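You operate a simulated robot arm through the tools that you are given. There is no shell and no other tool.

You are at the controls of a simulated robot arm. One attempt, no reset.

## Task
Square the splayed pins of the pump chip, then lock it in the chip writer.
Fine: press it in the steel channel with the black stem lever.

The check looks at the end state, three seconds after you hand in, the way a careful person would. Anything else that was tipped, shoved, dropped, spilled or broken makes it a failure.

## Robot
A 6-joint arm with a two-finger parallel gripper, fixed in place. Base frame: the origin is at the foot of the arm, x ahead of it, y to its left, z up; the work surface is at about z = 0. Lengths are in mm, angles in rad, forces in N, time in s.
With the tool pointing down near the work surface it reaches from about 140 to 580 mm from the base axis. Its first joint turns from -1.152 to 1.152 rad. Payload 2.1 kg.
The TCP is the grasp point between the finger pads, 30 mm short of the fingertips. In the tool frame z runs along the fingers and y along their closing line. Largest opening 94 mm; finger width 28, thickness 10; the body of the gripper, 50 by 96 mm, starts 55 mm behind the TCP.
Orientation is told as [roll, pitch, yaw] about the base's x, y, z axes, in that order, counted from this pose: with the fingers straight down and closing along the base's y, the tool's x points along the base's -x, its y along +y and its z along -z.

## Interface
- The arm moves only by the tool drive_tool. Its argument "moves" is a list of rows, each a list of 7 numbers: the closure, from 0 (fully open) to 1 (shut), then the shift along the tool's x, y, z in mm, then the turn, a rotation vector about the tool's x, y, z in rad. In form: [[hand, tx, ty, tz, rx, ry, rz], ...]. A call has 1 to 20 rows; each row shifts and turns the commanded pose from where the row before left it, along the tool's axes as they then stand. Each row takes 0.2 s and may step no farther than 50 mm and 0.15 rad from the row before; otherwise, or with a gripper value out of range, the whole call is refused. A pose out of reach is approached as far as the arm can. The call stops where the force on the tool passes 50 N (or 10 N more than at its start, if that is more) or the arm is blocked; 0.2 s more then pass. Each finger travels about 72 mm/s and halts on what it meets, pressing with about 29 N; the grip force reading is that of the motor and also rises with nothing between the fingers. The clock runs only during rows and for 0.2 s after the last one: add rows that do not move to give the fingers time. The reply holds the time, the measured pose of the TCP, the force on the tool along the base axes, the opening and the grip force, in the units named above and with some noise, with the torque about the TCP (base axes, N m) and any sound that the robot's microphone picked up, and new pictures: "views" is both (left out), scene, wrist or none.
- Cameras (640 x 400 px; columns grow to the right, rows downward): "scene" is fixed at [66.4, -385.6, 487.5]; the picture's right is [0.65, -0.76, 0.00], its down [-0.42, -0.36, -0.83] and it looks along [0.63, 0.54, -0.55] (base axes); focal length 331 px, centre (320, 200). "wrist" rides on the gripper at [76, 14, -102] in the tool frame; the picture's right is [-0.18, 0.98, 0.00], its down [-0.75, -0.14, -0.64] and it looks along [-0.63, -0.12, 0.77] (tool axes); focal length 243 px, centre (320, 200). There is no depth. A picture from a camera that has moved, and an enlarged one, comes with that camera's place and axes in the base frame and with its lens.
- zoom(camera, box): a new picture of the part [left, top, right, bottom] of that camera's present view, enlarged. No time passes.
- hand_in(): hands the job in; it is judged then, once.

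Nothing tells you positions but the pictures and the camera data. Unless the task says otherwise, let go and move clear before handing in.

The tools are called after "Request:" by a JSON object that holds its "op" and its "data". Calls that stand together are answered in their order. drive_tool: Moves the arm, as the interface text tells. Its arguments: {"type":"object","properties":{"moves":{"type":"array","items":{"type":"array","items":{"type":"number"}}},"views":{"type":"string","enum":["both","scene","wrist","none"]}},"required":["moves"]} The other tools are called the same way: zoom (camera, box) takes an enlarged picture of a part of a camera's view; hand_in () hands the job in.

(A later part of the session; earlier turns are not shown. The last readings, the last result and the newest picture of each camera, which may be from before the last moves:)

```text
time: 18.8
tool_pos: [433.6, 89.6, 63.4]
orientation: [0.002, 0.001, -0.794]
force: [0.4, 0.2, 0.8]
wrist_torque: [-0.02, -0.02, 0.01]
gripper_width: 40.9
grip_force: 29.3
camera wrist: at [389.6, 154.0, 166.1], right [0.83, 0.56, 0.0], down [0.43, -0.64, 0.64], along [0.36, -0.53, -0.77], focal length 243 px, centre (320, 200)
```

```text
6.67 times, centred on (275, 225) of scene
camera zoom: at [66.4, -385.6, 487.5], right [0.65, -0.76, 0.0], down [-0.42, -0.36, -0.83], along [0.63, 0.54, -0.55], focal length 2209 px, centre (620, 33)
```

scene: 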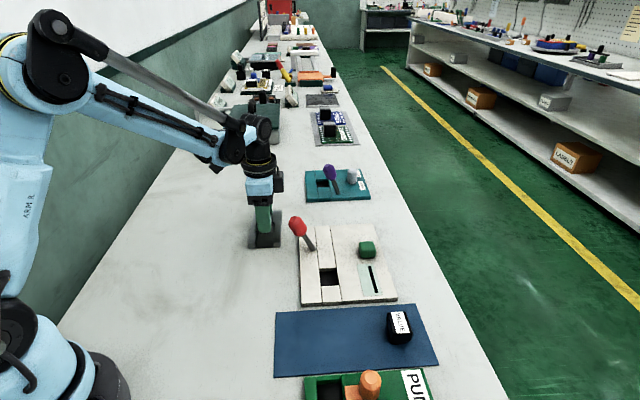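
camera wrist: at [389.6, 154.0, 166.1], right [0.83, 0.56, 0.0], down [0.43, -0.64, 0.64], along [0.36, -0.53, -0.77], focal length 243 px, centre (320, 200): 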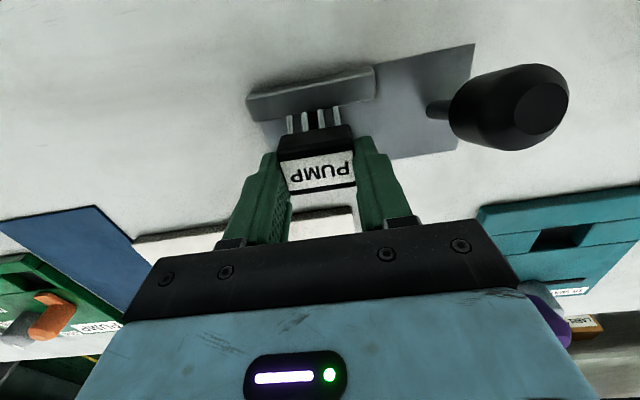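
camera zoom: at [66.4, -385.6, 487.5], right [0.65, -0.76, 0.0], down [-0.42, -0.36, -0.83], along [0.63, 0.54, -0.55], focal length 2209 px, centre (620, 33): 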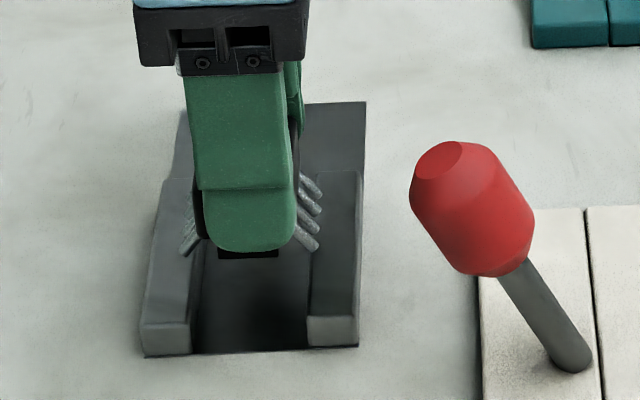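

Request:
{"op": "drive_tool", "data": {"moves": [[0.7, 0, 0, 3, 0, 0, 0], [0.7, 0, 0, 2, 0, 0, 0], [0.7, 0, 0, 0, 0, 0, 0]], "views": "none"}}

Request:
{"op": "drive_tool", "data": {"moves": [[0.7, 0, 0, 1, 0, 0, 0], [0.7, 0, 0, 1, 0, 0, 0], [0.7, 0, 0, 0, 0, 0, 0]], "views": "none"}}

Request:
{"op": "drive_tool", "data": {"moves": [[0.7, 0, 0, 1, 0, 0, 0], [0.7, 0, 0, 1, 0, 0, 0], [0.7, 0, 0, 0, 0, 0, 0]], "views": "none"}}

Request:
{"op": "zoom", "data": {"camera": "wrist", "box": [200, 60, 440, 240]}}

Request:
{"op": "zoom", "data": {"camera": "scene", "box": [240, 195, 310, 255]}}

```text
time: 19.6
tool_pos: [434.0, 90.1, 57.9]
orientation: [0.001, 0.0, -0.796]
force: [0.4, -0.1, -0.3]
wrist_torque: [-0.02, 0.02, 0.0]
gripper_width: 41.1
grip_force: 29.2
```

```text
time: 20.4
tool_pos: [433.5, 89.2, 56.3]
orientation: [0.003, 0.0, -0.798]
force: [0.4, -1.3, -0.5]
wrist_torque: [0.0, 0.0, 0.0]
gripper_width: 41.0
grip_force: 29.1
```

```text
time: 21.2
tool_pos: [433.7, 89.5, 54.2]
orientation: [0.002, -0.001, -0.797]
force: [0.6, 0.2, -1.3]
wrist_torque: [0.01, 0.03, -0.02]
gripper_width: 41.0
grip_force: 28.6
```

```text
2.22 times, centred on (320, 150) of wrist
camera zoom: at [389.5, 153.5, 156.5], right [0.83, 0.56, 0.0], down [0.43, -0.64, 0.64], along [0.36, -0.53, -0.77], focal length 539 px, centre (320, 311)
```

zoom: 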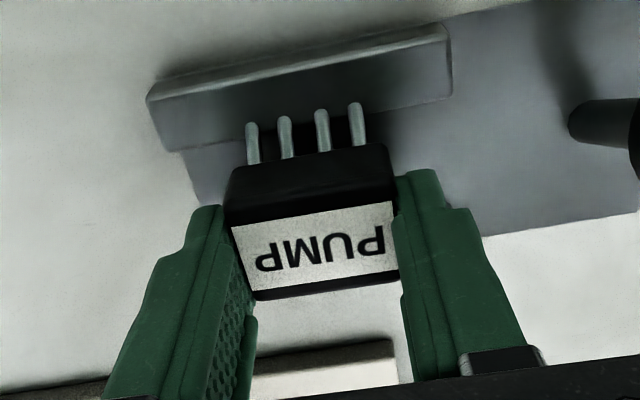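

```text
6.67 times, centred on (275, 225) of scene
camera zoom: at [66.4, -385.6, 487.5], right [0.65, -0.76, 0.0], down [-0.42, -0.36, -0.83], along [0.63, 0.54, -0.55], focal length 2209 px, centre (620, 33)
```

zoom: 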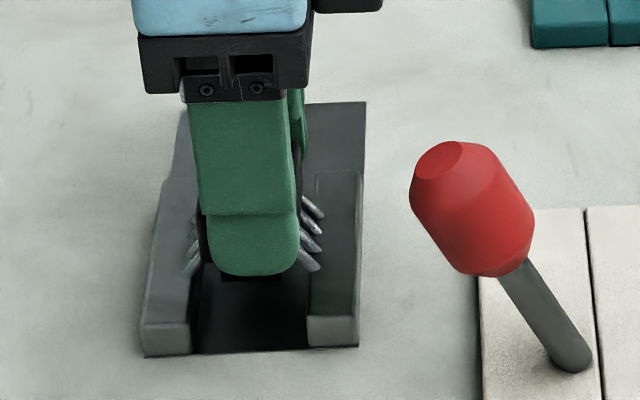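

Request:
{"op": "drive_tool", "data": {"moves": [[0.7, 0, 0, 1, 0, 0, 0], [0.7, 0, 0, 1, 0, 0, 0], [0.7, 0, 0, 0, 0, 0, 0]], "views": "none"}}

Request:
{"op": "drive_tool", "data": {"moves": [[0.7, 0, 0, 1, 0, 0, 0], [0.7, 0, 0, 1, 0, 0, 0], [0.7, 0, 0, 0, 0, 0, 0]], "views": "none"}}

Request:
{"op": "zoom", "data": {"camera": "wrist", "box": [200, 60, 440, 240]}}

Request:
{"op": "zoom", "data": {"camera": "scene", "box": [240, 195, 310, 255]}}

```text
time: 22.0
tool_pos: [433.2, 90.1, 53.1]
orientation: [0.002, -0.001, -0.797]
force: [0.3, 0.0, 0.6]
wrist_torque: [0.04, 0.0, 0.0]
gripper_width: 40.9
grip_force: 29.2
```

```text
time: 22.8
tool_pos: [433.7, 90.7, 50.8]
orientation: [0.001, 0.001, -0.796]
force: [-0.6, 0.6, -1.2]
wrist_torque: [-0.01, -0.01, 0.04]
gripper_width: 41.1
grip_force: 28.9
```

```text
2.22 times, centred on (320, 150) of wrist
camera zoom: at [389.4, 153.9, 152.9], right [0.83, 0.56, 0.0], down [0.43, -0.64, 0.64], along [0.36, -0.53, -0.77], focal length 539 px, centre (320, 311)
```

zoom: 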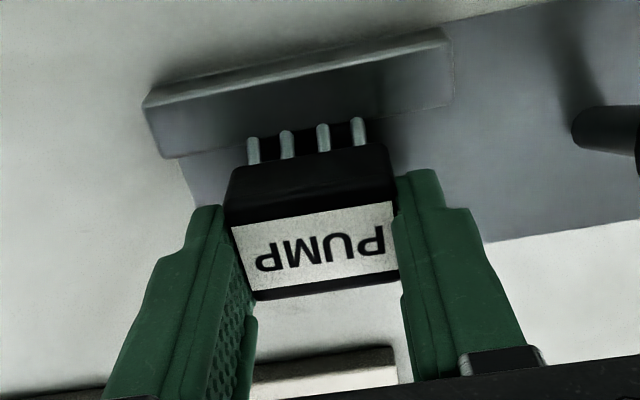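

```text
6.67 times, centred on (275, 225) of scene
camera zoom: at [66.4, -385.6, 487.5], right [0.65, -0.76, 0.0], down [-0.42, -0.36, -0.83], along [0.63, 0.54, -0.55], focal length 2209 px, centre (620, 33)
```

zoom: 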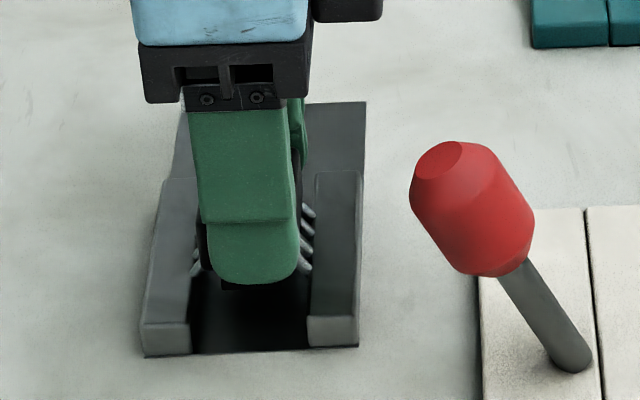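

Request:
{"op": "drive_tool", "data": {"moves": [[0.7, 0, 0, 1, 0, 0, 0], [0.7, 0, 0, 1, 0, 0, 0], [0.7, 0, 0, 0, 0, 0, 0]], "views": "none"}}

Request:
{"op": "drive_tool", "data": {"moves": [[0.7, 0, 0, 1, 0, 0, 0], [0.7, 0, 0, 0, 0, 0, 0]], "views": "none"}}

Request:
{"op": "zoom", "data": {"camera": "wrist", "box": [200, 60, 440, 240]}}

Request:
{"op": "zoom", "data": {"camera": "scene", "box": [240, 195, 310, 255]}}

```text
time: 23.6
tool_pos: [433.9, 89.9, 48.9]
orientation: [0.001, 0.0, -0.794]
force: [-0.1, -0.1, -0.5]
wrist_torque: [-0.04, -0.03, -0.04]
gripper_width: 41.0
grip_force: 28.9
```

```text
time: 24.2
tool_pos: [434.4, 89.0, 47.1]
orientation: [0.002, 0.002, -0.795]
force: [0.8, -0.8, -0.1]
wrist_torque: [-0.01, 0.01, 0.01]
gripper_width: 41.0
grip_force: 29.1
```

```text
2.22 times, centred on (320, 150) of wrist
camera zoom: at [389.2, 153.7, 149.8], right [0.83, 0.56, 0.0], down [0.43, -0.64, 0.64], along [0.36, -0.53, -0.77], focal length 539 px, centre (320, 311)
```

zoom: 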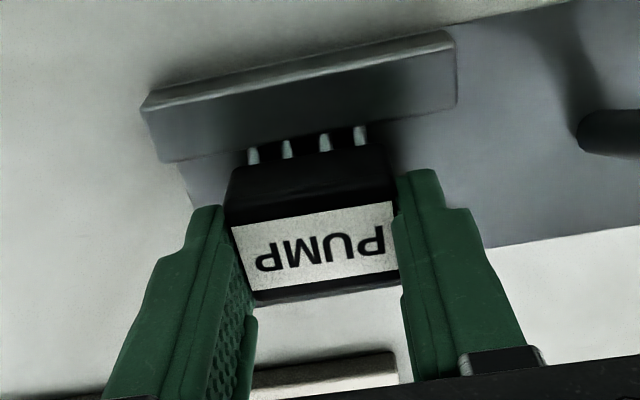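

```text
6.67 times, centred on (275, 225) of scene
camera zoom: at [66.4, -385.6, 487.5], right [0.65, -0.76, 0.0], down [-0.42, -0.36, -0.83], along [0.63, 0.54, -0.55], focal length 2209 px, centre (620, 33)
```

zoom: 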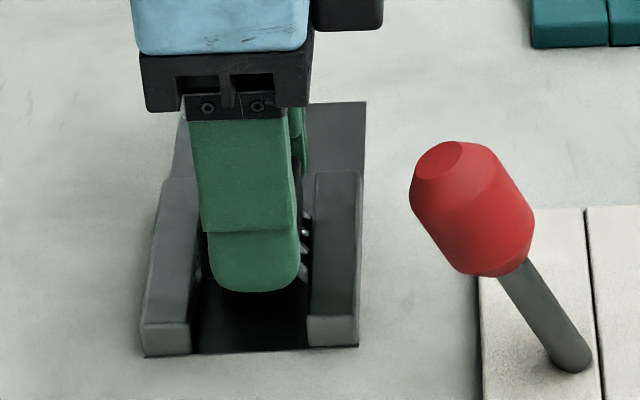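

Request:
{"op": "drive_tool", "data": {"moves": [[0.7, 0, 0, 1, 0, 0, 0], [0.7, 0, 0, 0, 0, 0, 0]], "views": "none"}}

Request:
{"op": "drive_tool", "data": {"moves": [[0.7, 0, 0, 1, 0, 0, 0], [0.7, 0, 0, 0, 0, 0, 0]], "views": "none"}}

Request:
{"op": "zoom", "data": {"camera": "wrist", "box": [200, 60, 440, 240]}}

```text
time: 24.8
tool_pos: [432.5, 88.3, 46.6]
orientation: [0.003, 0.002, -0.795]
force: [0.0, 0.3, -0.9]
wrist_torque: [0.0, 0.02, -0.04]
gripper_width: 40.9
grip_force: 29.2
```

```text
time: 25.4
tool_pos: [433.6, 89.3, 45.7]
orientation: [0.001, 0.0, -0.797]
force: [-0.4, 0.3, -1.0]
wrist_torque: [-0.01, -0.02, -0.06]
gripper_width: 40.9
grip_force: 28.8
```

```text
2.22 times, centred on (320, 150) of wrist
camera zoom: at [389.4, 153.6, 147.9], right [0.83, 0.56, 0.0], down [0.43, -0.64, 0.64], along [0.36, -0.53, -0.77], focal length 539 px, centre (320, 311)
```

zoom: 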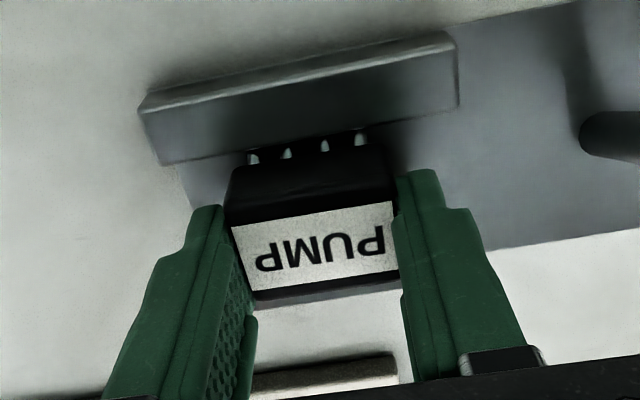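

Request:
{"op": "drive_tool", "data": {"moves": [[0.7, 0, 0, 1, 0, 0, 0], [0.7, 0, 0, 0, 0, 0, 0]], "views": "none"}}

Request:
{"op": "drive_tool", "data": {"moves": [[0.7, 0, 0, 1, 0, 0, 0], [0.7, 0, 0, 0, 0, 0, 0]], "views": "none"}}

Request:
{"op": "zoom", "data": {"camera": "wrist", "box": [200, 60, 440, 240]}}

Request:
{"op": "zoom", "data": {"camera": "scene", "box": [240, 195, 310, 255]}}

```text
time: 26.0
tool_pos: [433.2, 88.7, 45.6]
orientation: [0.001, 0.0, -0.795]
force: [0.2, -0.2, 0.1]
wrist_torque: [-0.01, 0.03, 0.02]
gripper_width: 41.0
grip_force: 28.3
```

```text
time: 26.6
tool_pos: [433.8, 88.7, 44.9]
orientation: [0.002, 0.001, -0.796]
force: [-0.6, -0.5, 0.7]
wrist_torque: [-0.01, -0.01, 0.0]
gripper_width: 40.8
grip_force: 29.1
```

```text
2.22 times, centred on (320, 150) of wrist
camera zoom: at [389.2, 153.8, 145.9], right [0.83, 0.56, 0.0], down [0.43, -0.64, 0.64], along [0.36, -0.53, -0.77], focal length 539 px, centre (320, 311)
```

zoom: 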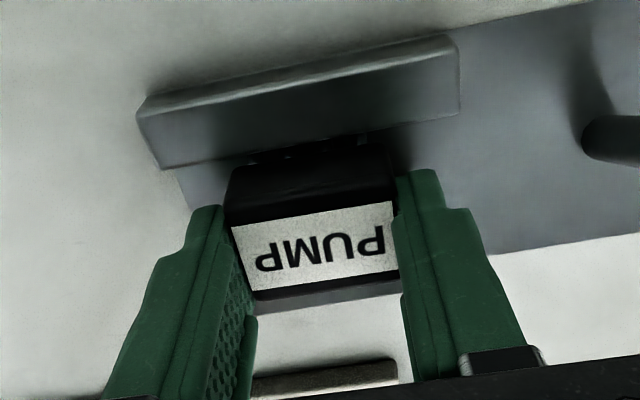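

```text
6.67 times, centred on (275, 225) of scene
camera zoom: at [66.4, -385.6, 487.5], right [0.65, -0.76, 0.0], down [-0.42, -0.36, -0.83], along [0.63, 0.54, -0.55], focal length 2209 px, centre (620, 33)
```

zoom: 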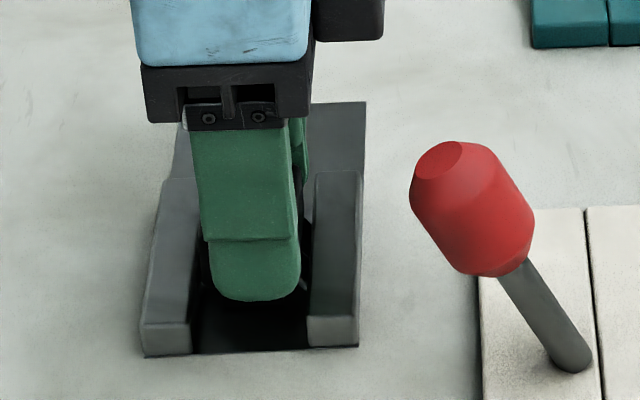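

Request:
{"op": "drive_tool", "data": {"moves": [[0.7, 0, 0, 0.7, 0, 0, 0], [0.7, 0, 0, 0, 0, 0, 0]], "views": "none"}}

Request:
{"op": "drive_tool", "data": {"moves": [[0.7, 0, 0, 0.7, 0, 0, 0], [0.7, 0, 0, 0, 0, 0, 0]], "views": "none"}}

Request:
{"op": "drive_tool", "data": {"moves": [[0.7, 0, 0, 0.7, 0, 0, 0], [0.7, 0, 0, 0, 0, 0, 0]], "views": "none"}}

Request:
{"op": "zoom", "data": {"camera": "wrist", "box": [200, 60, 440, 240]}}

```text
time: 27.2
tool_pos: [433.9, 89.6, 43.4]
orientation: [0.002, -0.001, -0.795]
force: [-0.3, 0.3, -0.4]
wrist_torque: [-0.04, -0.02, 0.0]
gripper_width: 40.8
grip_force: 28.8
```

```text
time: 27.8
tool_pos: [433.5, 89.4, 42.2]
orientation: [0.001, 0.0, -0.797]
force: [-0.5, 0.4, 16.7]
wrist_torque: [-0.14, -0.1, 0.0]
gripper_width: 40.8
grip_force: 28.5
```

```text
time: 28.4
tool_pos: [432.3, 89.3, 42.6]
orientation: [0.001, 0.0, -0.795]
force: [-0.4, 1.6, 25.1]
wrist_torque: [-0.05, -0.09, 0.02]
gripper_width: 40.8
grip_force: 29.4
```

```text
2.22 times, centred on (320, 150) of wrist
camera zoom: at [389.2, 153.8, 143.8], right [0.83, 0.56, 0.0], down [0.43, -0.64, 0.64], along [0.36, -0.53, -0.77], focal length 539 px, centre (320, 311)
```

zoom: 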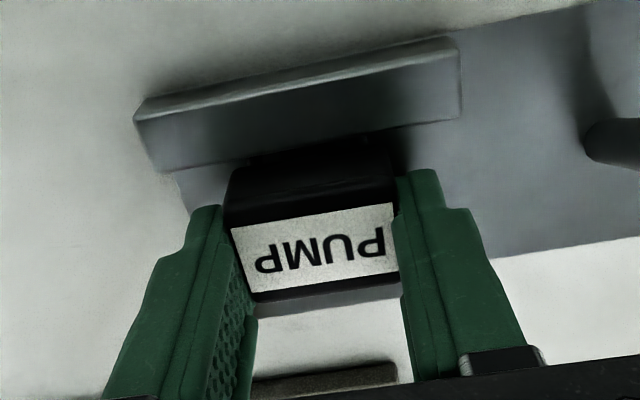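

Request:
{"op": "drive_tool", "data": {"moves": [[0.7, 0, 0, -1.0, 0, 0, 0], [0.35, 0, 0, 0, 0, 0, 0], [0.35, 0, 0, 0, 0, 0, 0], [0.35, 0, 0, 0, 0, 0, 0]], "views": "none"}}

Request:
{"op": "drive_tool", "data": {"moves": [[0.35, 0, 0, -20, 0, 0, 0], [0.35, 0, 0, -40, 0, 0, 0], [0.35, 0, 0, -40, 0, 0, 0], [0.35, 0, 0, 0, 0, 0, 0]]}}

Request:
{"op": "zoom", "data": {"camera": "wrist", "box": [240, 20, 480, 180]}}

Request:
{"op": "zoom", "data": {"camera": "scene", "box": [235, 185, 315, 255]}}

```text
time: 29.4
tool_pos: [433.8, 89.3, 42.7]
orientation: [0.002, 0.0, -0.796]
force: [0.5, 0.4, 0.2]
wrist_torque: [0.01, 0.01, 0.0]
gripper_width: 61.2
grip_force: 0.0
```

```text
time: 30.4
tool_pos: [433.5, 87.8, 143.0]
orientation: [0.002, 0.0, -0.794]
force: [0.6, 0.6, 0.5]
wrist_torque: [-0.02, -0.02, 0.01]
gripper_width: 60.9
grip_force: 0.0
camera wrist: at [389.0, 153.7, 244.4], right [0.83, 0.56, 0.0], down [0.43, -0.64, 0.64], along [0.36, -0.53, -0.77], focal length 243 px, centre (320, 200)
```

scene: 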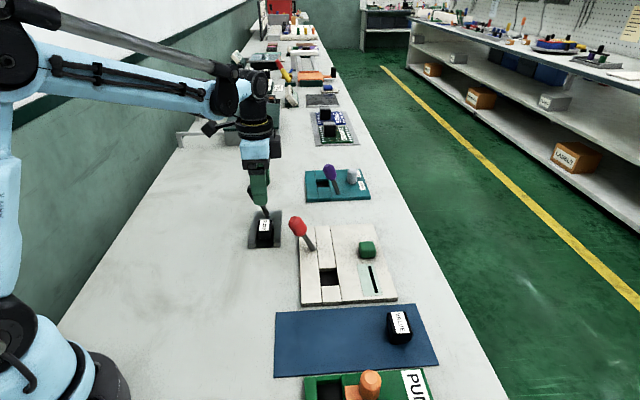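
wrist: 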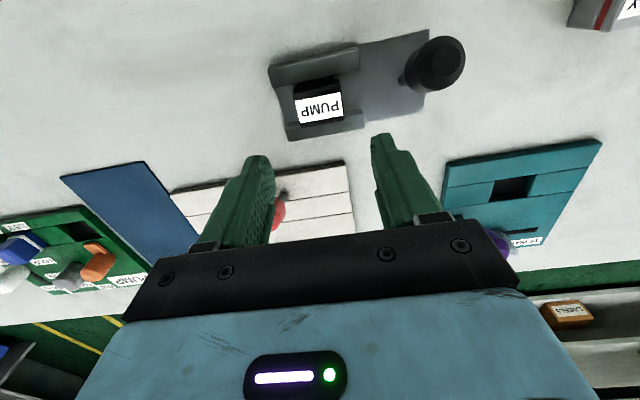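

```text
2.50 times, centred on (360, 100) of wrist
camera zoom: at [389.0, 153.7, 244.4], right [0.83, 0.56, 0.0], down [0.43, -0.64, 0.64], along [0.36, -0.53, -0.77], focal length 606 px, centre (220, 450)
```

zoom: 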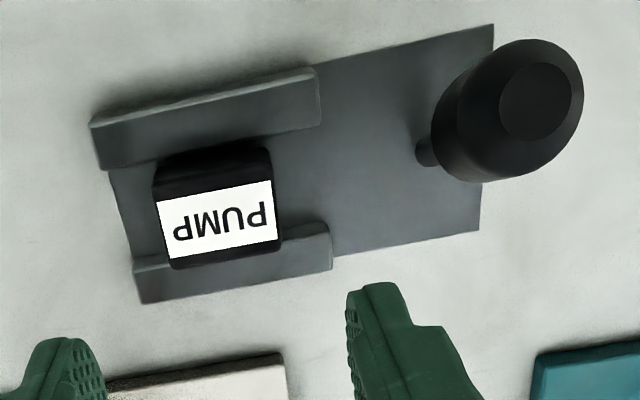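

```text
5.71 times, centred on (275, 220) of scene
camera zoom: at [66.4, -385.6, 487.5], right [0.65, -0.76, 0.0], down [-0.42, -0.36, -0.83], along [0.63, 0.54, -0.55], focal length 1893 px, centre (577, 86)
```

zoom: 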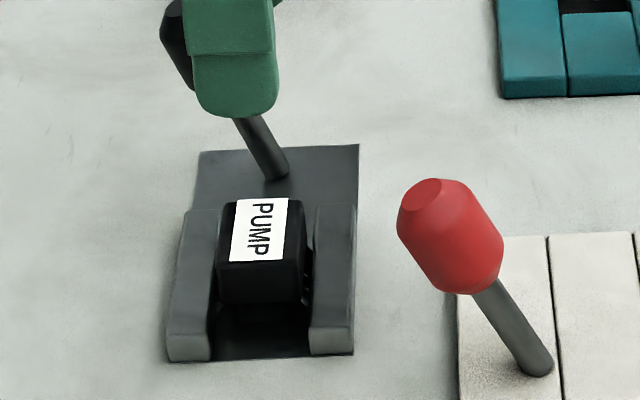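

Request:
{"op": "drive_tool", "data": {"moves": [[0.35, 0, 0, -20, 0, 0, 0], [0.35, 0, 0, 0, 0, 0, -0.1436], [0.35, 0, 0, 0, 0, 0, -0.1436], [0.35, 0, 0, 0, 0, 0, -0.1436], [0.35, 0, 0, 0, 0, 0, -0.1436], [0.35, 0, 0, 0, 0, 0, -0.1436], [0.35, 0, 0, 0, 0, 0, -0.1436], [0.35, 0, 0, 0, 0, 0, -0.1436], [0.35, 0, 0, 0, 0, 0, -0.1436], [0.35, 0, 0, 0, 0, 0, -0.1436], [0.35, 0, 0, 0, 0, 0, -0.1436], [0.35, 0, 0, 0, 0, 0, -0.1436], [0.35, -20, 7, 0, 0, 0, 0], [0.35, -20, 7, 0, 0, 0, 0], [0.35, 0, 0, 0, 0, 0, 0]]}}

Request:
{"op": "zoom", "data": {"camera": "wrist", "box": [220, 20, 460, 200]}}

Request:
{"op": "zoom", "data": {"camera": "scene", "box": [220, 160, 320, 250]}}

```text
time: 33.6
tool_pos: [451.2, 128.5, 162.9]
orientation: [0.0, -0.004, 0.785]
force: [-0.7, 0.3, 1.1]
wrist_torque: [0.01, 0.0, -0.02]
gripper_width: 61.2
grip_force: 0.1
camera wrist: at [386.6, 83.8, 265.0], right [-0.56, 0.83, 0.0], down [0.63, 0.43, 0.64], along [0.53, 0.36, -0.77], focal length 243 px, centre (320, 200)
```

scene: 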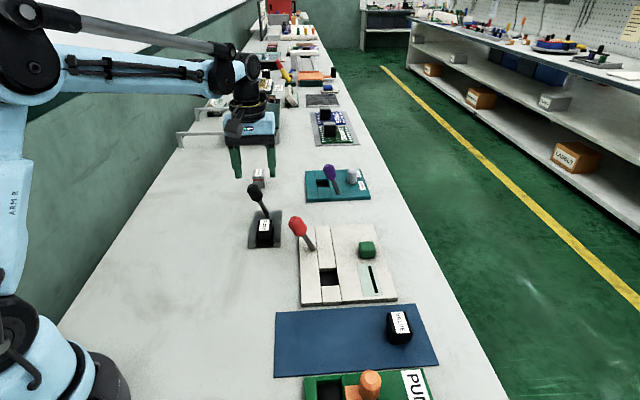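
wrist: 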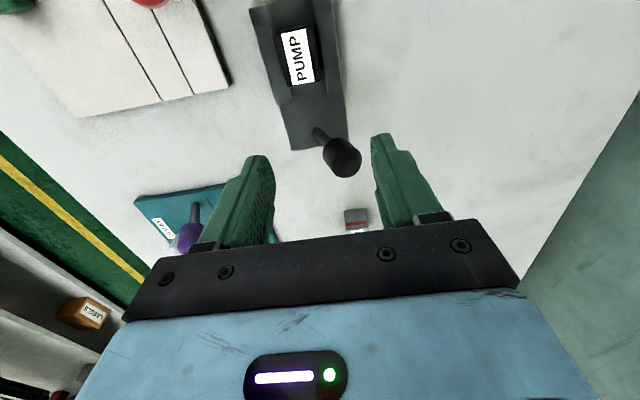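

```text
2.22 times, centred on (340, 110) of wrist
camera zoom: at [386.6, 83.8, 265.0], right [-0.56, 0.83, 0.0], down [0.63, 0.43, 0.64], along [0.53, 0.36, -0.77], focal length 539 px, centre (276, 400)
```

zoom: 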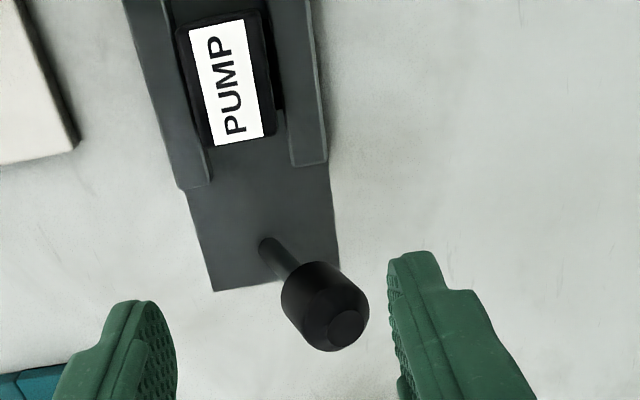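

```text
4.44 times, centred on (270, 205) of scene
camera zoom: at [66.4, -385.6, 487.5], right [0.65, -0.76, 0.0], down [-0.42, -0.36, -0.83], along [0.63, 0.54, -0.55], focal length 1472 px, centre (542, 178)
```

zoom: 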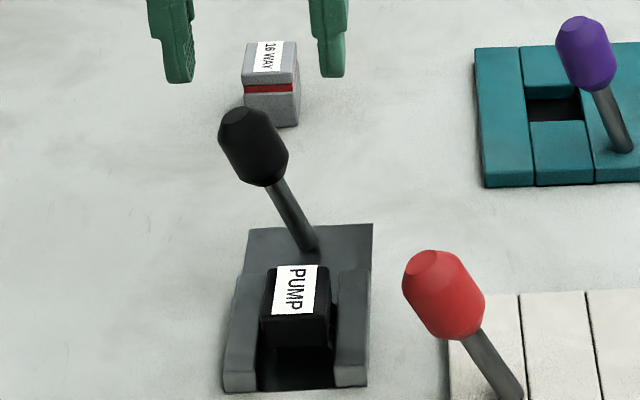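

Request:
{"op": "drive_tool", "data": {"moves": [[0.35, -18, 7, 0, 0, 0, 0], [0.35, -18, 7, 0, 0, 0, 0], [0.35, 0, 0, 0, 0, 0, 0]]}}

Request:
{"op": "zoom", "data": {"camera": "wrist", "box": [220, 20, 460, 200]}}

Request:
{"op": "zoom", "data": {"camera": "scene", "box": [200, 130, 320, 250]}}

```text
time: 34.4
tool_pos: [466.6, 162.3, 163.9]
orientation: [0.001, -0.003, 0.784]
force: [0.0, -0.6, 0.0]
wrist_torque: [0.0, -0.01, -0.05]
gripper_width: 61.0
grip_force: 0.0
camera wrist: at [402.3, 118.8, 265.2], right [-0.56, 0.83, 0.0], down [0.63, 0.43, 0.64], along [0.53, 0.36, -0.77], focal length 243 px, centre (320, 200)
```

scene: 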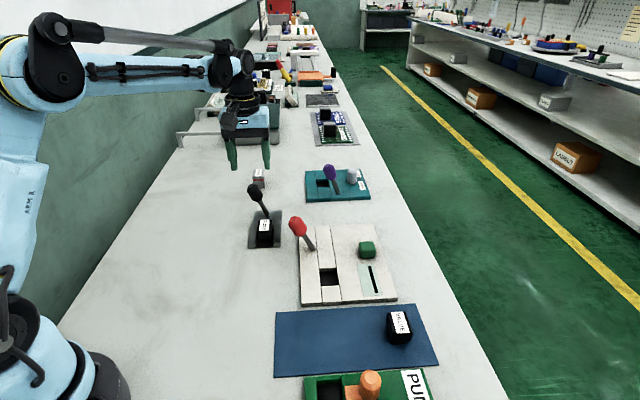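
wrist: 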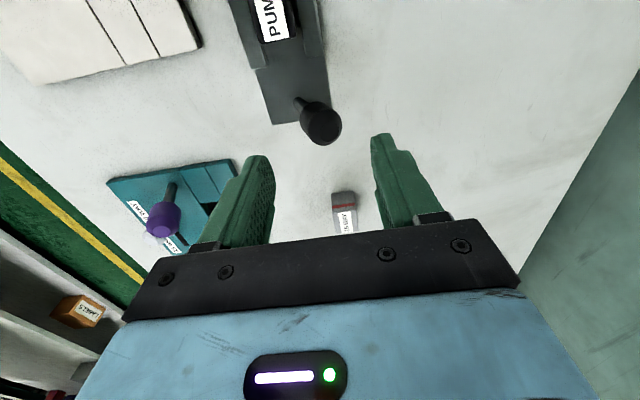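

```text
2.22 times, centred on (340, 110) of wrist
camera zoom: at [402.3, 118.8, 265.2], right [-0.56, 0.83, 0.0], down [0.63, 0.43, 0.64], along [0.53, 0.36, -0.77], focal length 539 px, centre (276, 400)
```

zoom: 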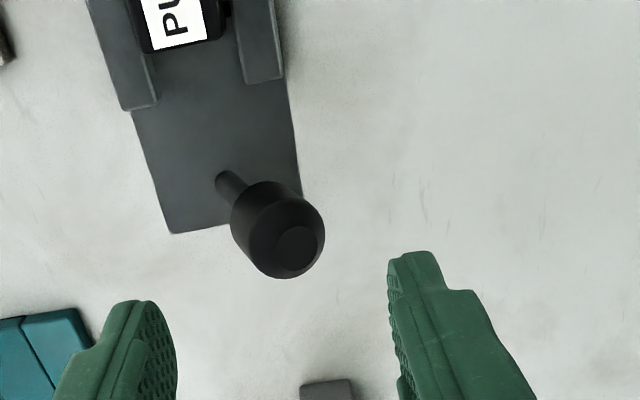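

```text
3.33 times, centred on (260, 190) of scene
camera zoom: at [66.4, -385.6, 487.5], right [0.65, -0.76, 0.0], down [-0.42, -0.36, -0.83], along [0.63, 0.54, -0.55], focal length 1104 px, centre (520, 233)
```

zoom: 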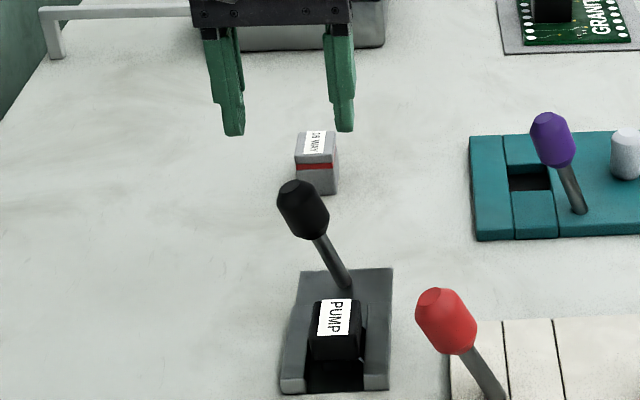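

Request:
{"op": "drive_tool", "data": {"moves": [[0.35, -2, 0, 30, 0, 0, 0], [0.35, 0, 0, 30, 0, 0, 0], [0.35, 0, 0, 26, 0, 0, 0], [0.45, 0, 0, 0, 0, 0, 0], [0.45, 0, 0, 0, 0, 0, 0]]}}

Request:
{"op": "zoom", "data": {"camera": "scene", "box": [200, 130, 320, 250]}}

```text
time: 35.6
tool_pos: [470.4, 164.3, 78.3]
orientation: [0.0, -0.002, 0.786]
force: [0.2, -1.0, 0.0]
wrist_torque: [0.01, 0.01, 0.0]
gripper_width: 51.2
grip_force: 0.0
camera wrist: at [405.1, 120.5, 179.1], right [-0.56, 0.83, 0.0], down [0.63, 0.43, 0.64], along [0.53, 0.36, -0.77], focal length 243 px, centre (320, 200)
```

scene: 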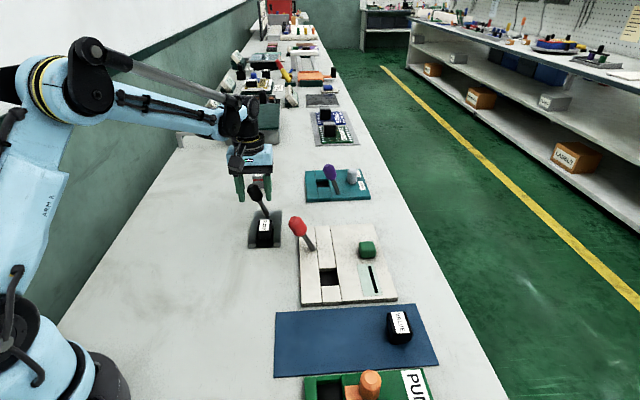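
wrist: 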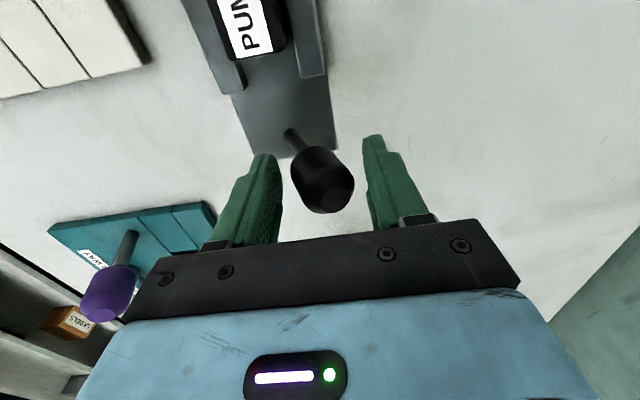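

```text
3.33 times, centred on (260, 190) of scene
camera zoom: at [66.4, -385.6, 487.5], right [0.65, -0.76, 0.0], down [-0.42, -0.36, -0.83], along [0.63, 0.54, -0.55], focal length 1104 px, centre (520, 233)
```

zoom: 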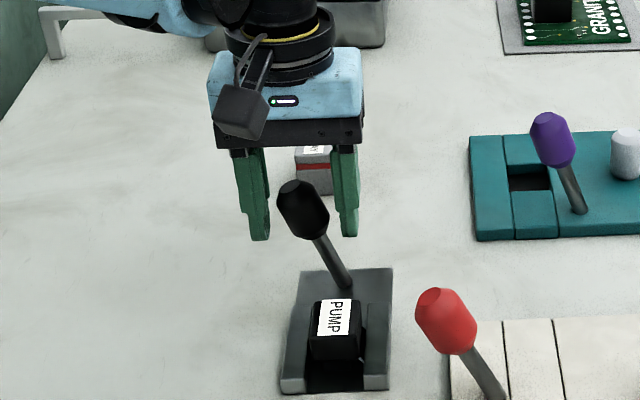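

Request:
{"op": "drive_tool", "data": {"moves": [[0.45, 0, -8, 0, 0, 0, 0], [0.45, 0, -8, 0, 0, 0, 0], [0.45, 0, -6, 0, 0, 0, 0], [0.45, 0, 0, 0, 0, 0, 0]]}}

Request:
{"op": "zoom", "data": {"camera": "scene", "box": [200, 130, 320, 250]}}

```text
time: 36.6
tool_pos: [485.7, 148.8, 77.0]
orientation: [0.0, -0.001, 0.786]
force: [0.2, 0.4, -0.5]
wrist_torque: [-0.04, -0.01, 0.01]
gripper_width: 52.4
grip_force: 1.0
camera wrist: at [420.1, 104.9, 178.7], right [-0.56, 0.83, 0.0], down [0.63, 0.43, 0.64], along [0.53, 0.36, -0.77], focal length 243 px, centre (320, 200)
```

scene: 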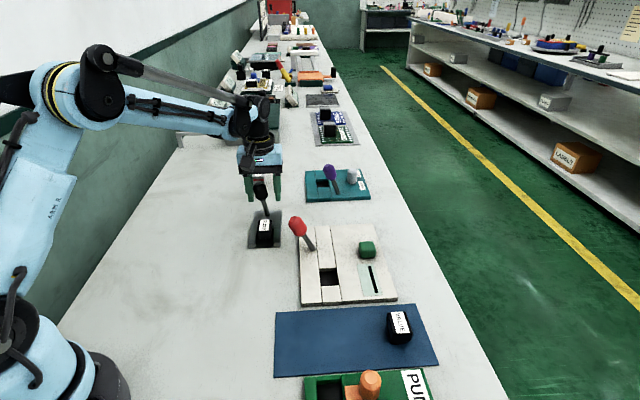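
wrist: 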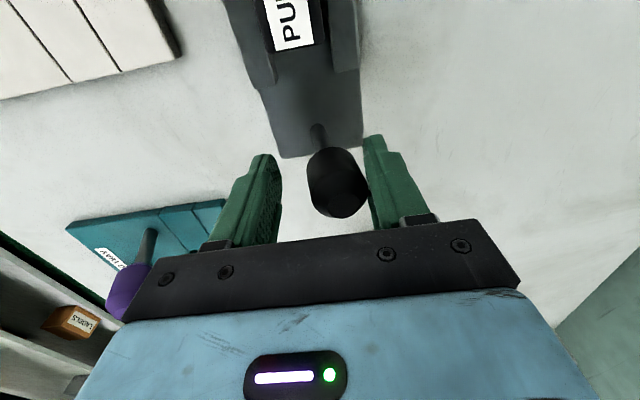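

```text
3.33 times, centred on (260, 190) of scene
camera zoom: at [66.4, -385.6, 487.5], right [0.65, -0.76, 0.0], down [-0.42, -0.36, -0.83], along [0.63, 0.54, -0.55], focal length 1104 px, centre (520, 233)
```

zoom: 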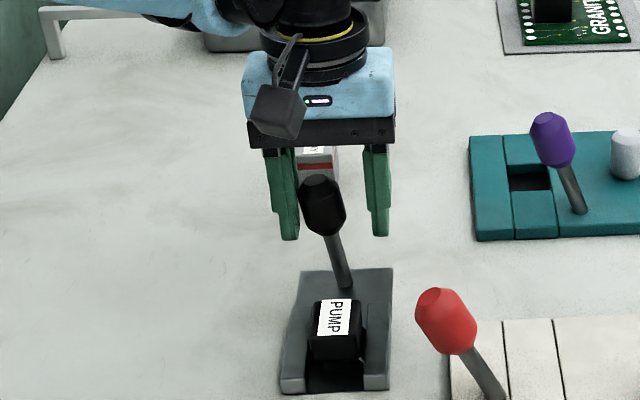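

Request:
{"op": "drive_tool", "data": {"moves": [[0.45, 0, -6, 0, 0, 0, 0], [0.45, 0, -6, 0, 0, 0, 0], [0.45, 0, -6, 0, 0, 0, 0], [0.45, 0, -6, 0, 0, 0, 0], [0.45, 0, 0, 0, 0, 0, 0]]}}

Request:
{"op": "zoom", "data": {"camera": "scene", "box": [200, 130, 320, 250]}}

```text
time: 37.8
tool_pos: [501.5, 132.0, 76.6]
orientation: [-0.001, -0.002, 0.785]
force: [-1.1, 1.8, 0.6]
wrist_torque: [0.07, 0.1, -0.04]
gripper_width: 53.0
grip_force: 0.9
camera wrist: at [436.8, 87.8, 178.7], right [-0.56, 0.83, 0.0], down [0.63, 0.43, 0.64], along [0.53, 0.36, -0.77], focal length 243 px, centre (320, 200)
```

scene: 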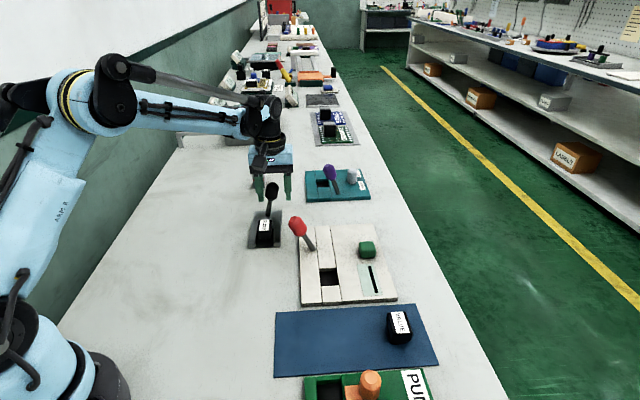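
wrist: 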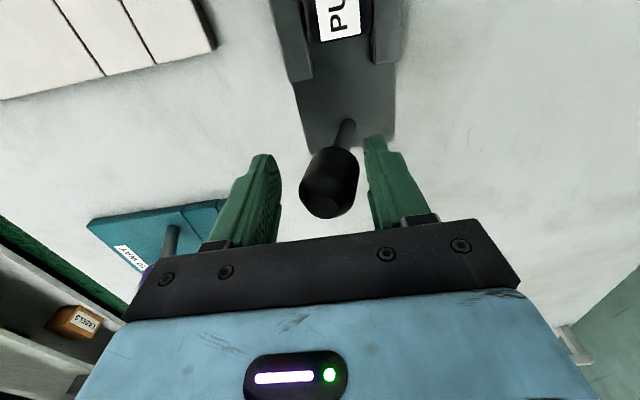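

```text
3.33 times, centred on (260, 190) of scene
camera zoom: at [66.4, -385.6, 487.5], right [0.65, -0.76, 0.0], down [-0.42, -0.36, -0.83], along [0.63, 0.54, -0.55], focal length 1104 px, centre (520, 233)
```

zoom: 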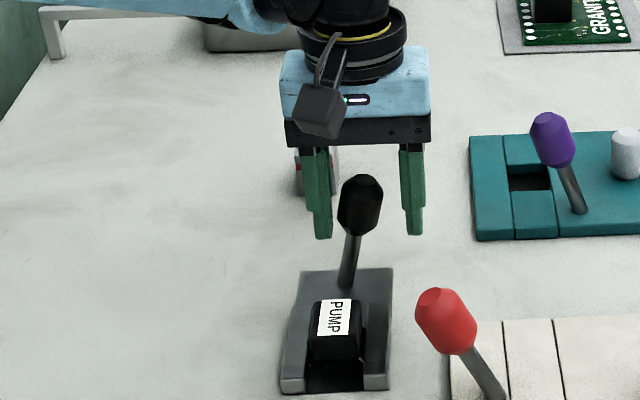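

Request:
{"op": "drive_tool", "data": {"moves": [[0.45, 0, -6, 0, 0, 0, 0], [0.45, 0, -6, 0, 0, 0, 0], [0.45, 0, -6, 0, 0, 0, 0], [0.45, 0, 0, 0, 0, 0, 0]]}}

Request:
{"op": "zoom", "data": {"camera": "scene", "box": [200, 130, 320, 250]}}

Request:
{"op": "zoom", "data": {"camera": "wrist", "box": [220, 0, 460, 220]}}

```text
time: 38.8
tool_pos: [513.3, 119.3, 77.7]
orientation: [0.004, -0.002, 0.784]
force: [-9.9, 7.2, 4.5]
wrist_torque: [0.29, 0.48, 0.18]
gripper_width: 58.6
grip_force: 6.2
camera wrist: at [449.1, 75.9, 178.8], right [-0.57, 0.82, 0.0], down [0.63, 0.43, 0.64], along [0.53, 0.37, -0.77], focal length 243 px, centre (320, 200)
```

scene: 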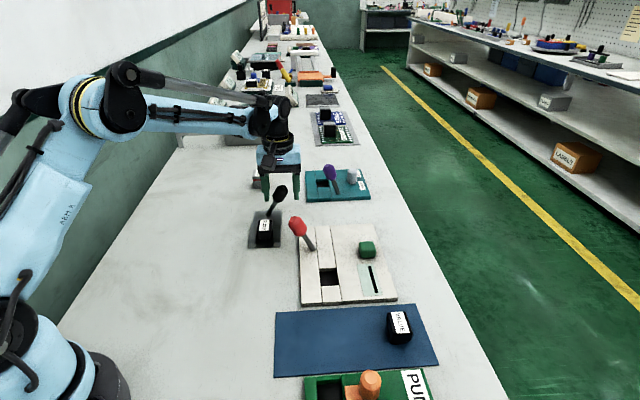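
wrist: 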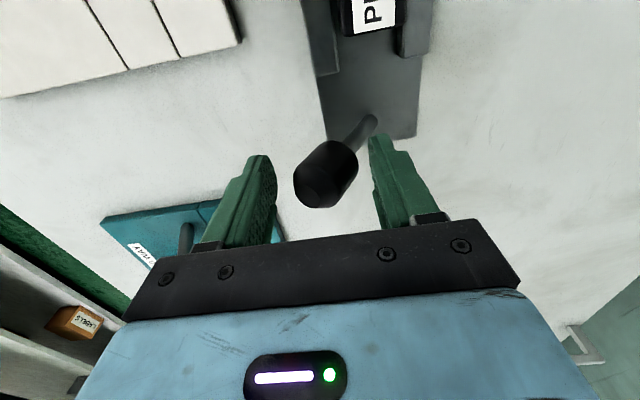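

```text
3.33 times, centred on (260, 190) of scene
camera zoom: at [66.4, -385.6, 487.5], right [0.65, -0.76, 0.0], down [-0.42, -0.36, -0.83], along [0.63, 0.54, -0.55], focal length 1104 px, centre (520, 233)
```

zoom: 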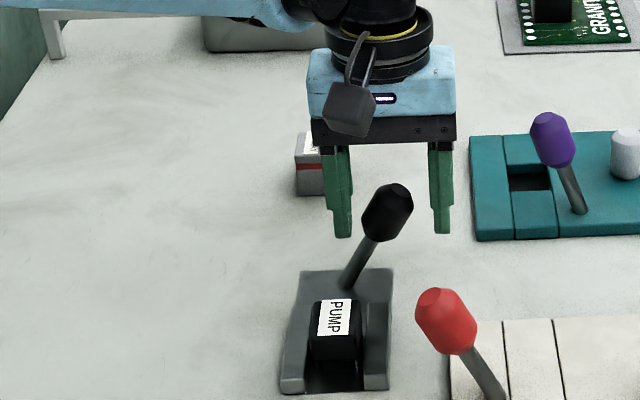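

```text
1.82 times, centred on (340, 110) of wrist
camera zoom: at [449.1, 75.9, 178.8], right [-0.57, 0.82, 0.0], down [0.63, 0.43, 0.64], along [0.53, 0.37, -0.77], focal length 441 px, centre (284, 364)
```

zoom: 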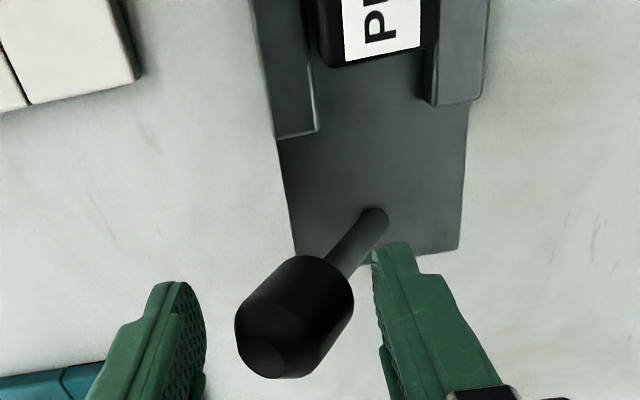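

Request:
{"op": "drive_tool", "data": {"moves": [[0.45, 0, -3, 0, 0, 0, 0], [0.45, 0, -3, 0, 0, 0, 0], [0.45, 0, 0, 0, 0, 0, 0]]}}

Request:
{"op": "zoom", "data": {"camera": "scene", "box": [200, 130, 320, 250]}}

Request:
{"op": "zoom", "data": {"camera": "wrist", "box": [220, 0, 460, 220]}}

```text
time: 39.6
tool_pos: [517.6, 115.9, 76.5]
orientation: [0.009, -0.002, 0.785]
force: [-23.3, 16.5, 9.6]
wrist_torque: [0.57, 0.99, 0.29]
gripper_width: 67.5
grip_force: 13.9
camera wrist: at [453.1, 72.2, 178.7], right [-0.57, 0.82, 0.01], down [0.64, 0.43, 0.64], along [0.53, 0.37, -0.77], focal length 243 px, centre (320, 200)
```

scene: 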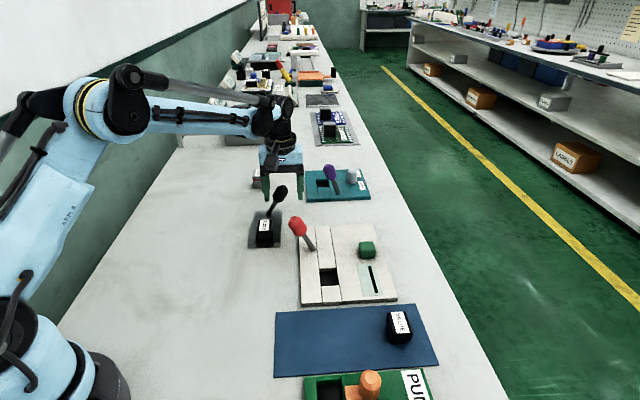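
wrist: 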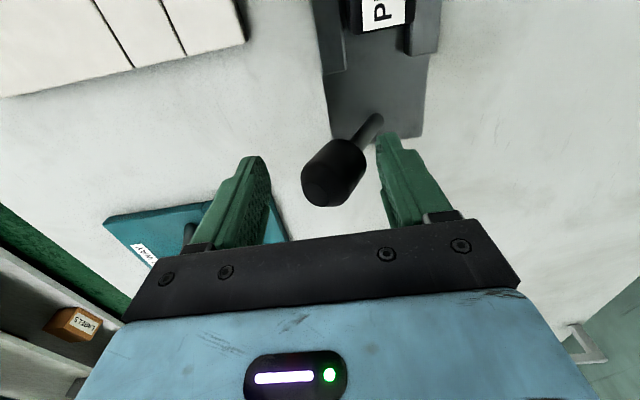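

```text
3.33 times, centred on (260, 190) of scene
camera zoom: at [66.4, -385.6, 487.5], right [0.65, -0.76, 0.0], down [-0.42, -0.36, -0.83], along [0.63, 0.54, -0.55], focal length 1104 px, centre (520, 233)
```

zoom: 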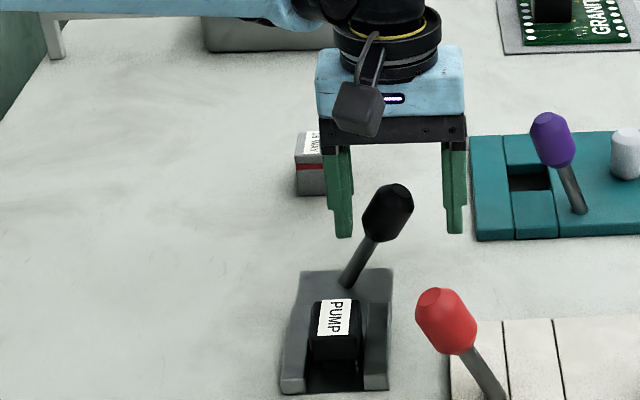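

```text
1.82 times, centred on (340, 110) of wrist
camera zoom: at [453.1, 72.2, 178.7], right [-0.57, 0.82, 0.01], down [0.64, 0.43, 0.64], along [0.53, 0.37, -0.77], focal length 441 px, centre (284, 364)
```

zoom: 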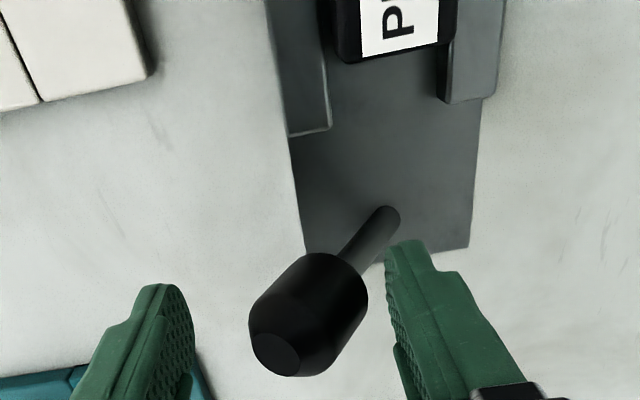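

Request:
{"op": "drive_tool", "data": {"moves": [[0.45, 0, 6, 0, 0, 0, 0], [0.45, 0, 6, 0, 0, 0, 0], [0.35, 0, 4, 0, 0, 0, 0], [0.35, 0, 0, 0, 0, 0, 0]], "views": "scene"}}

Request:
{"op": "zoom", "data": {"camera": "scene", "box": [200, 150, 320, 250]}}

Request:
{"op": "zoom", "data": {"camera": "wrist", "box": [220, 0, 460, 220]}}

```text
time: 40.6
tool_pos: [507.4, 125.6, 76.5]
orientation: [0.001, -0.001, 0.784]
force: [0.2, -0.4, 1.2]
wrist_torque: [0.01, -0.02, 0.02]
gripper_width: 61.5
grip_force: 0.1
```

scene: 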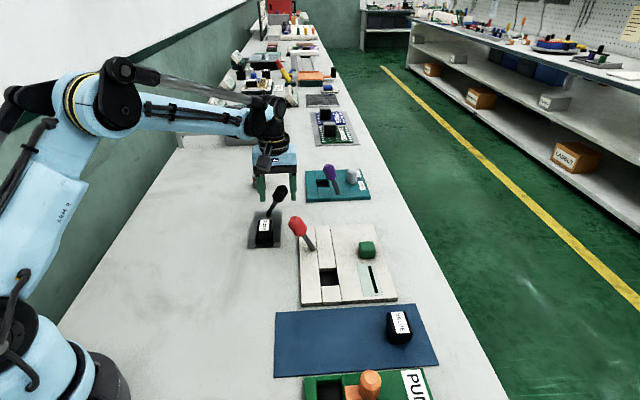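

```text
4.00 times, centred on (260, 200) of scene
camera zoom: at [66.4, -385.6, 487.5], right [0.65, -0.76, 0.0], down [-0.42, -0.36, -0.83], along [0.63, 0.54, -0.55], focal length 1325 px, centre (560, 200)
```

zoom: 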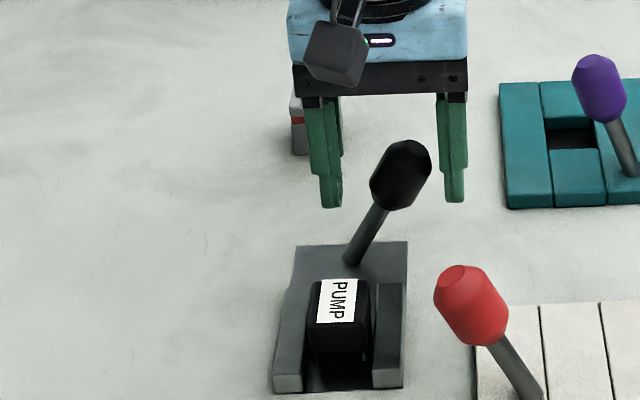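

```text
1.82 times, centred on (340, 110) of wrist
camera zoom: at [442.4, 82.0, 178.0], right [-0.56, 0.83, 0.0], down [0.63, 0.43, 0.64], along [0.53, 0.36, -0.77], focal length 441 px, centre (284, 364)
```

zoom: 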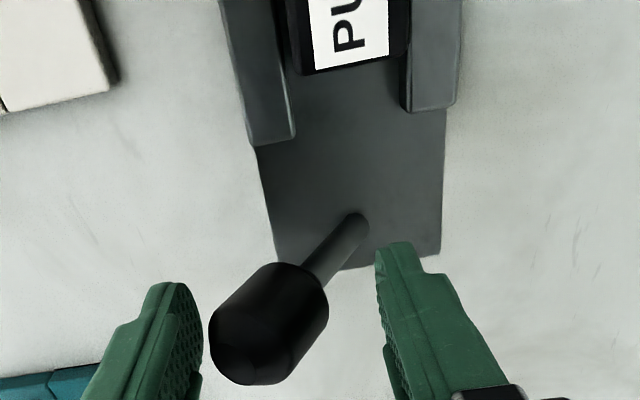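

Request:
{"op": "drive_tool", "data": {"moves": [[0.35, 0, 8, 0, 0, 0, 0], [0.35, 0, 8, 0, 0, 0, 0], [0.35, 0, 8, 0, 0, 0, 0], [0.35, 0, 8, 0, 0, 0, 0], [0.35, 0, 8, 0, 0, 0, 0], [0.35, 0, 8, 0, 0, 0, 0], [0.35, 0, 8, 0, 0, 0, 0], [0.35, 0, 0, 0, 0, 0, 0]], "views": "scene"}}

Request:
{"op": "zoom", "data": {"camera": "scene", "box": [200, 150, 320, 250]}}

Request:
{"op": "zoom", "data": {"camera": "wrist", "box": [180, 0, 460, 220]}}

```text
time: 42.4
tool_pos: [467.2, 165.5, 76.8]
orientation: [0.002, 0.0, 0.785]
force: [1.5, -2.2, 1.5]
wrist_torque: [-0.08, -0.1, -0.03]
gripper_width: 62.6
grip_force: 0.6
```

scene: 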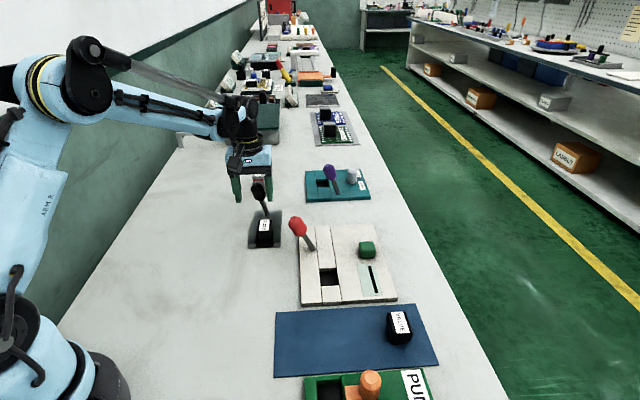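

```text
4.00 times, centred on (260, 200) of scene
camera zoom: at [66.4, -385.6, 487.5], right [0.65, -0.76, 0.0], down [-0.42, -0.36, -0.83], along [0.63, 0.54, -0.55], focal length 1325 px, centre (560, 200)
```

zoom: 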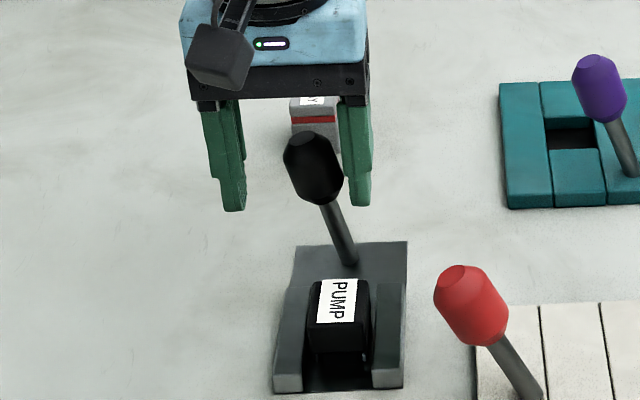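

```text
1.82 times, centred on (320, 110) of wrist
camera zoom: at [402.5, 121.5, 178.5], right [-0.56, 0.83, 0.0], down [0.63, 0.43, 0.64], along [0.53, 0.36, -0.77], focal length 441 px, centre (320, 364)
```

zoom: 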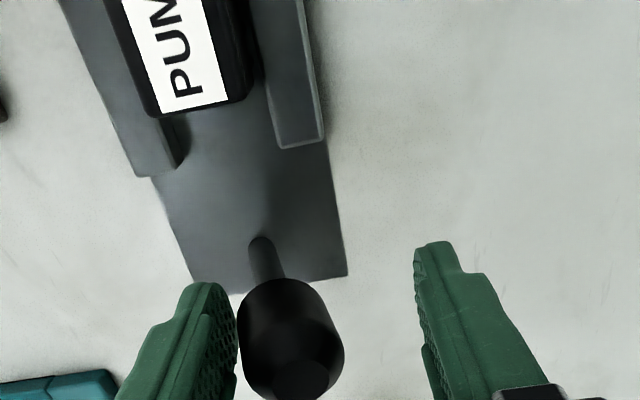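

Request:
{"op": "drive_tool", "data": {"moves": [[0.35, 0, 5, 0, 0, 0, 0], [0.35, 0, 4, 0, 0, 0, 0], [0.35, 0, 3, 0, 0, 0, 0], [0.35, 0, 0, 0, 0, 0, 0]], "views": "none"}}

Request:
{"op": "zoom", "data": {"camera": "scene", "box": [200, 150, 320, 250]}}

```text
time: 43.4
tool_pos: [459.1, 173.7, 75.5]
orientation: [-0.004, -0.001, 0.783]
force: [15.8, -10.8, 0.2]
wrist_torque: [-0.32, -0.52, 0.07]
gripper_width: 71.7
grip_force: 9.6
```

```text
4.00 times, centred on (260, 200) of scene
camera zoom: at [66.4, -385.6, 487.5], right [0.65, -0.76, 0.0], down [-0.42, -0.36, -0.83], along [0.63, 0.54, -0.55], focal length 1325 px, centre (560, 200)
```

zoom: 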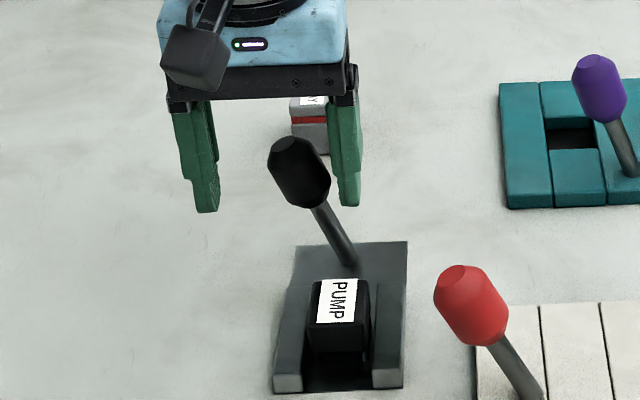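

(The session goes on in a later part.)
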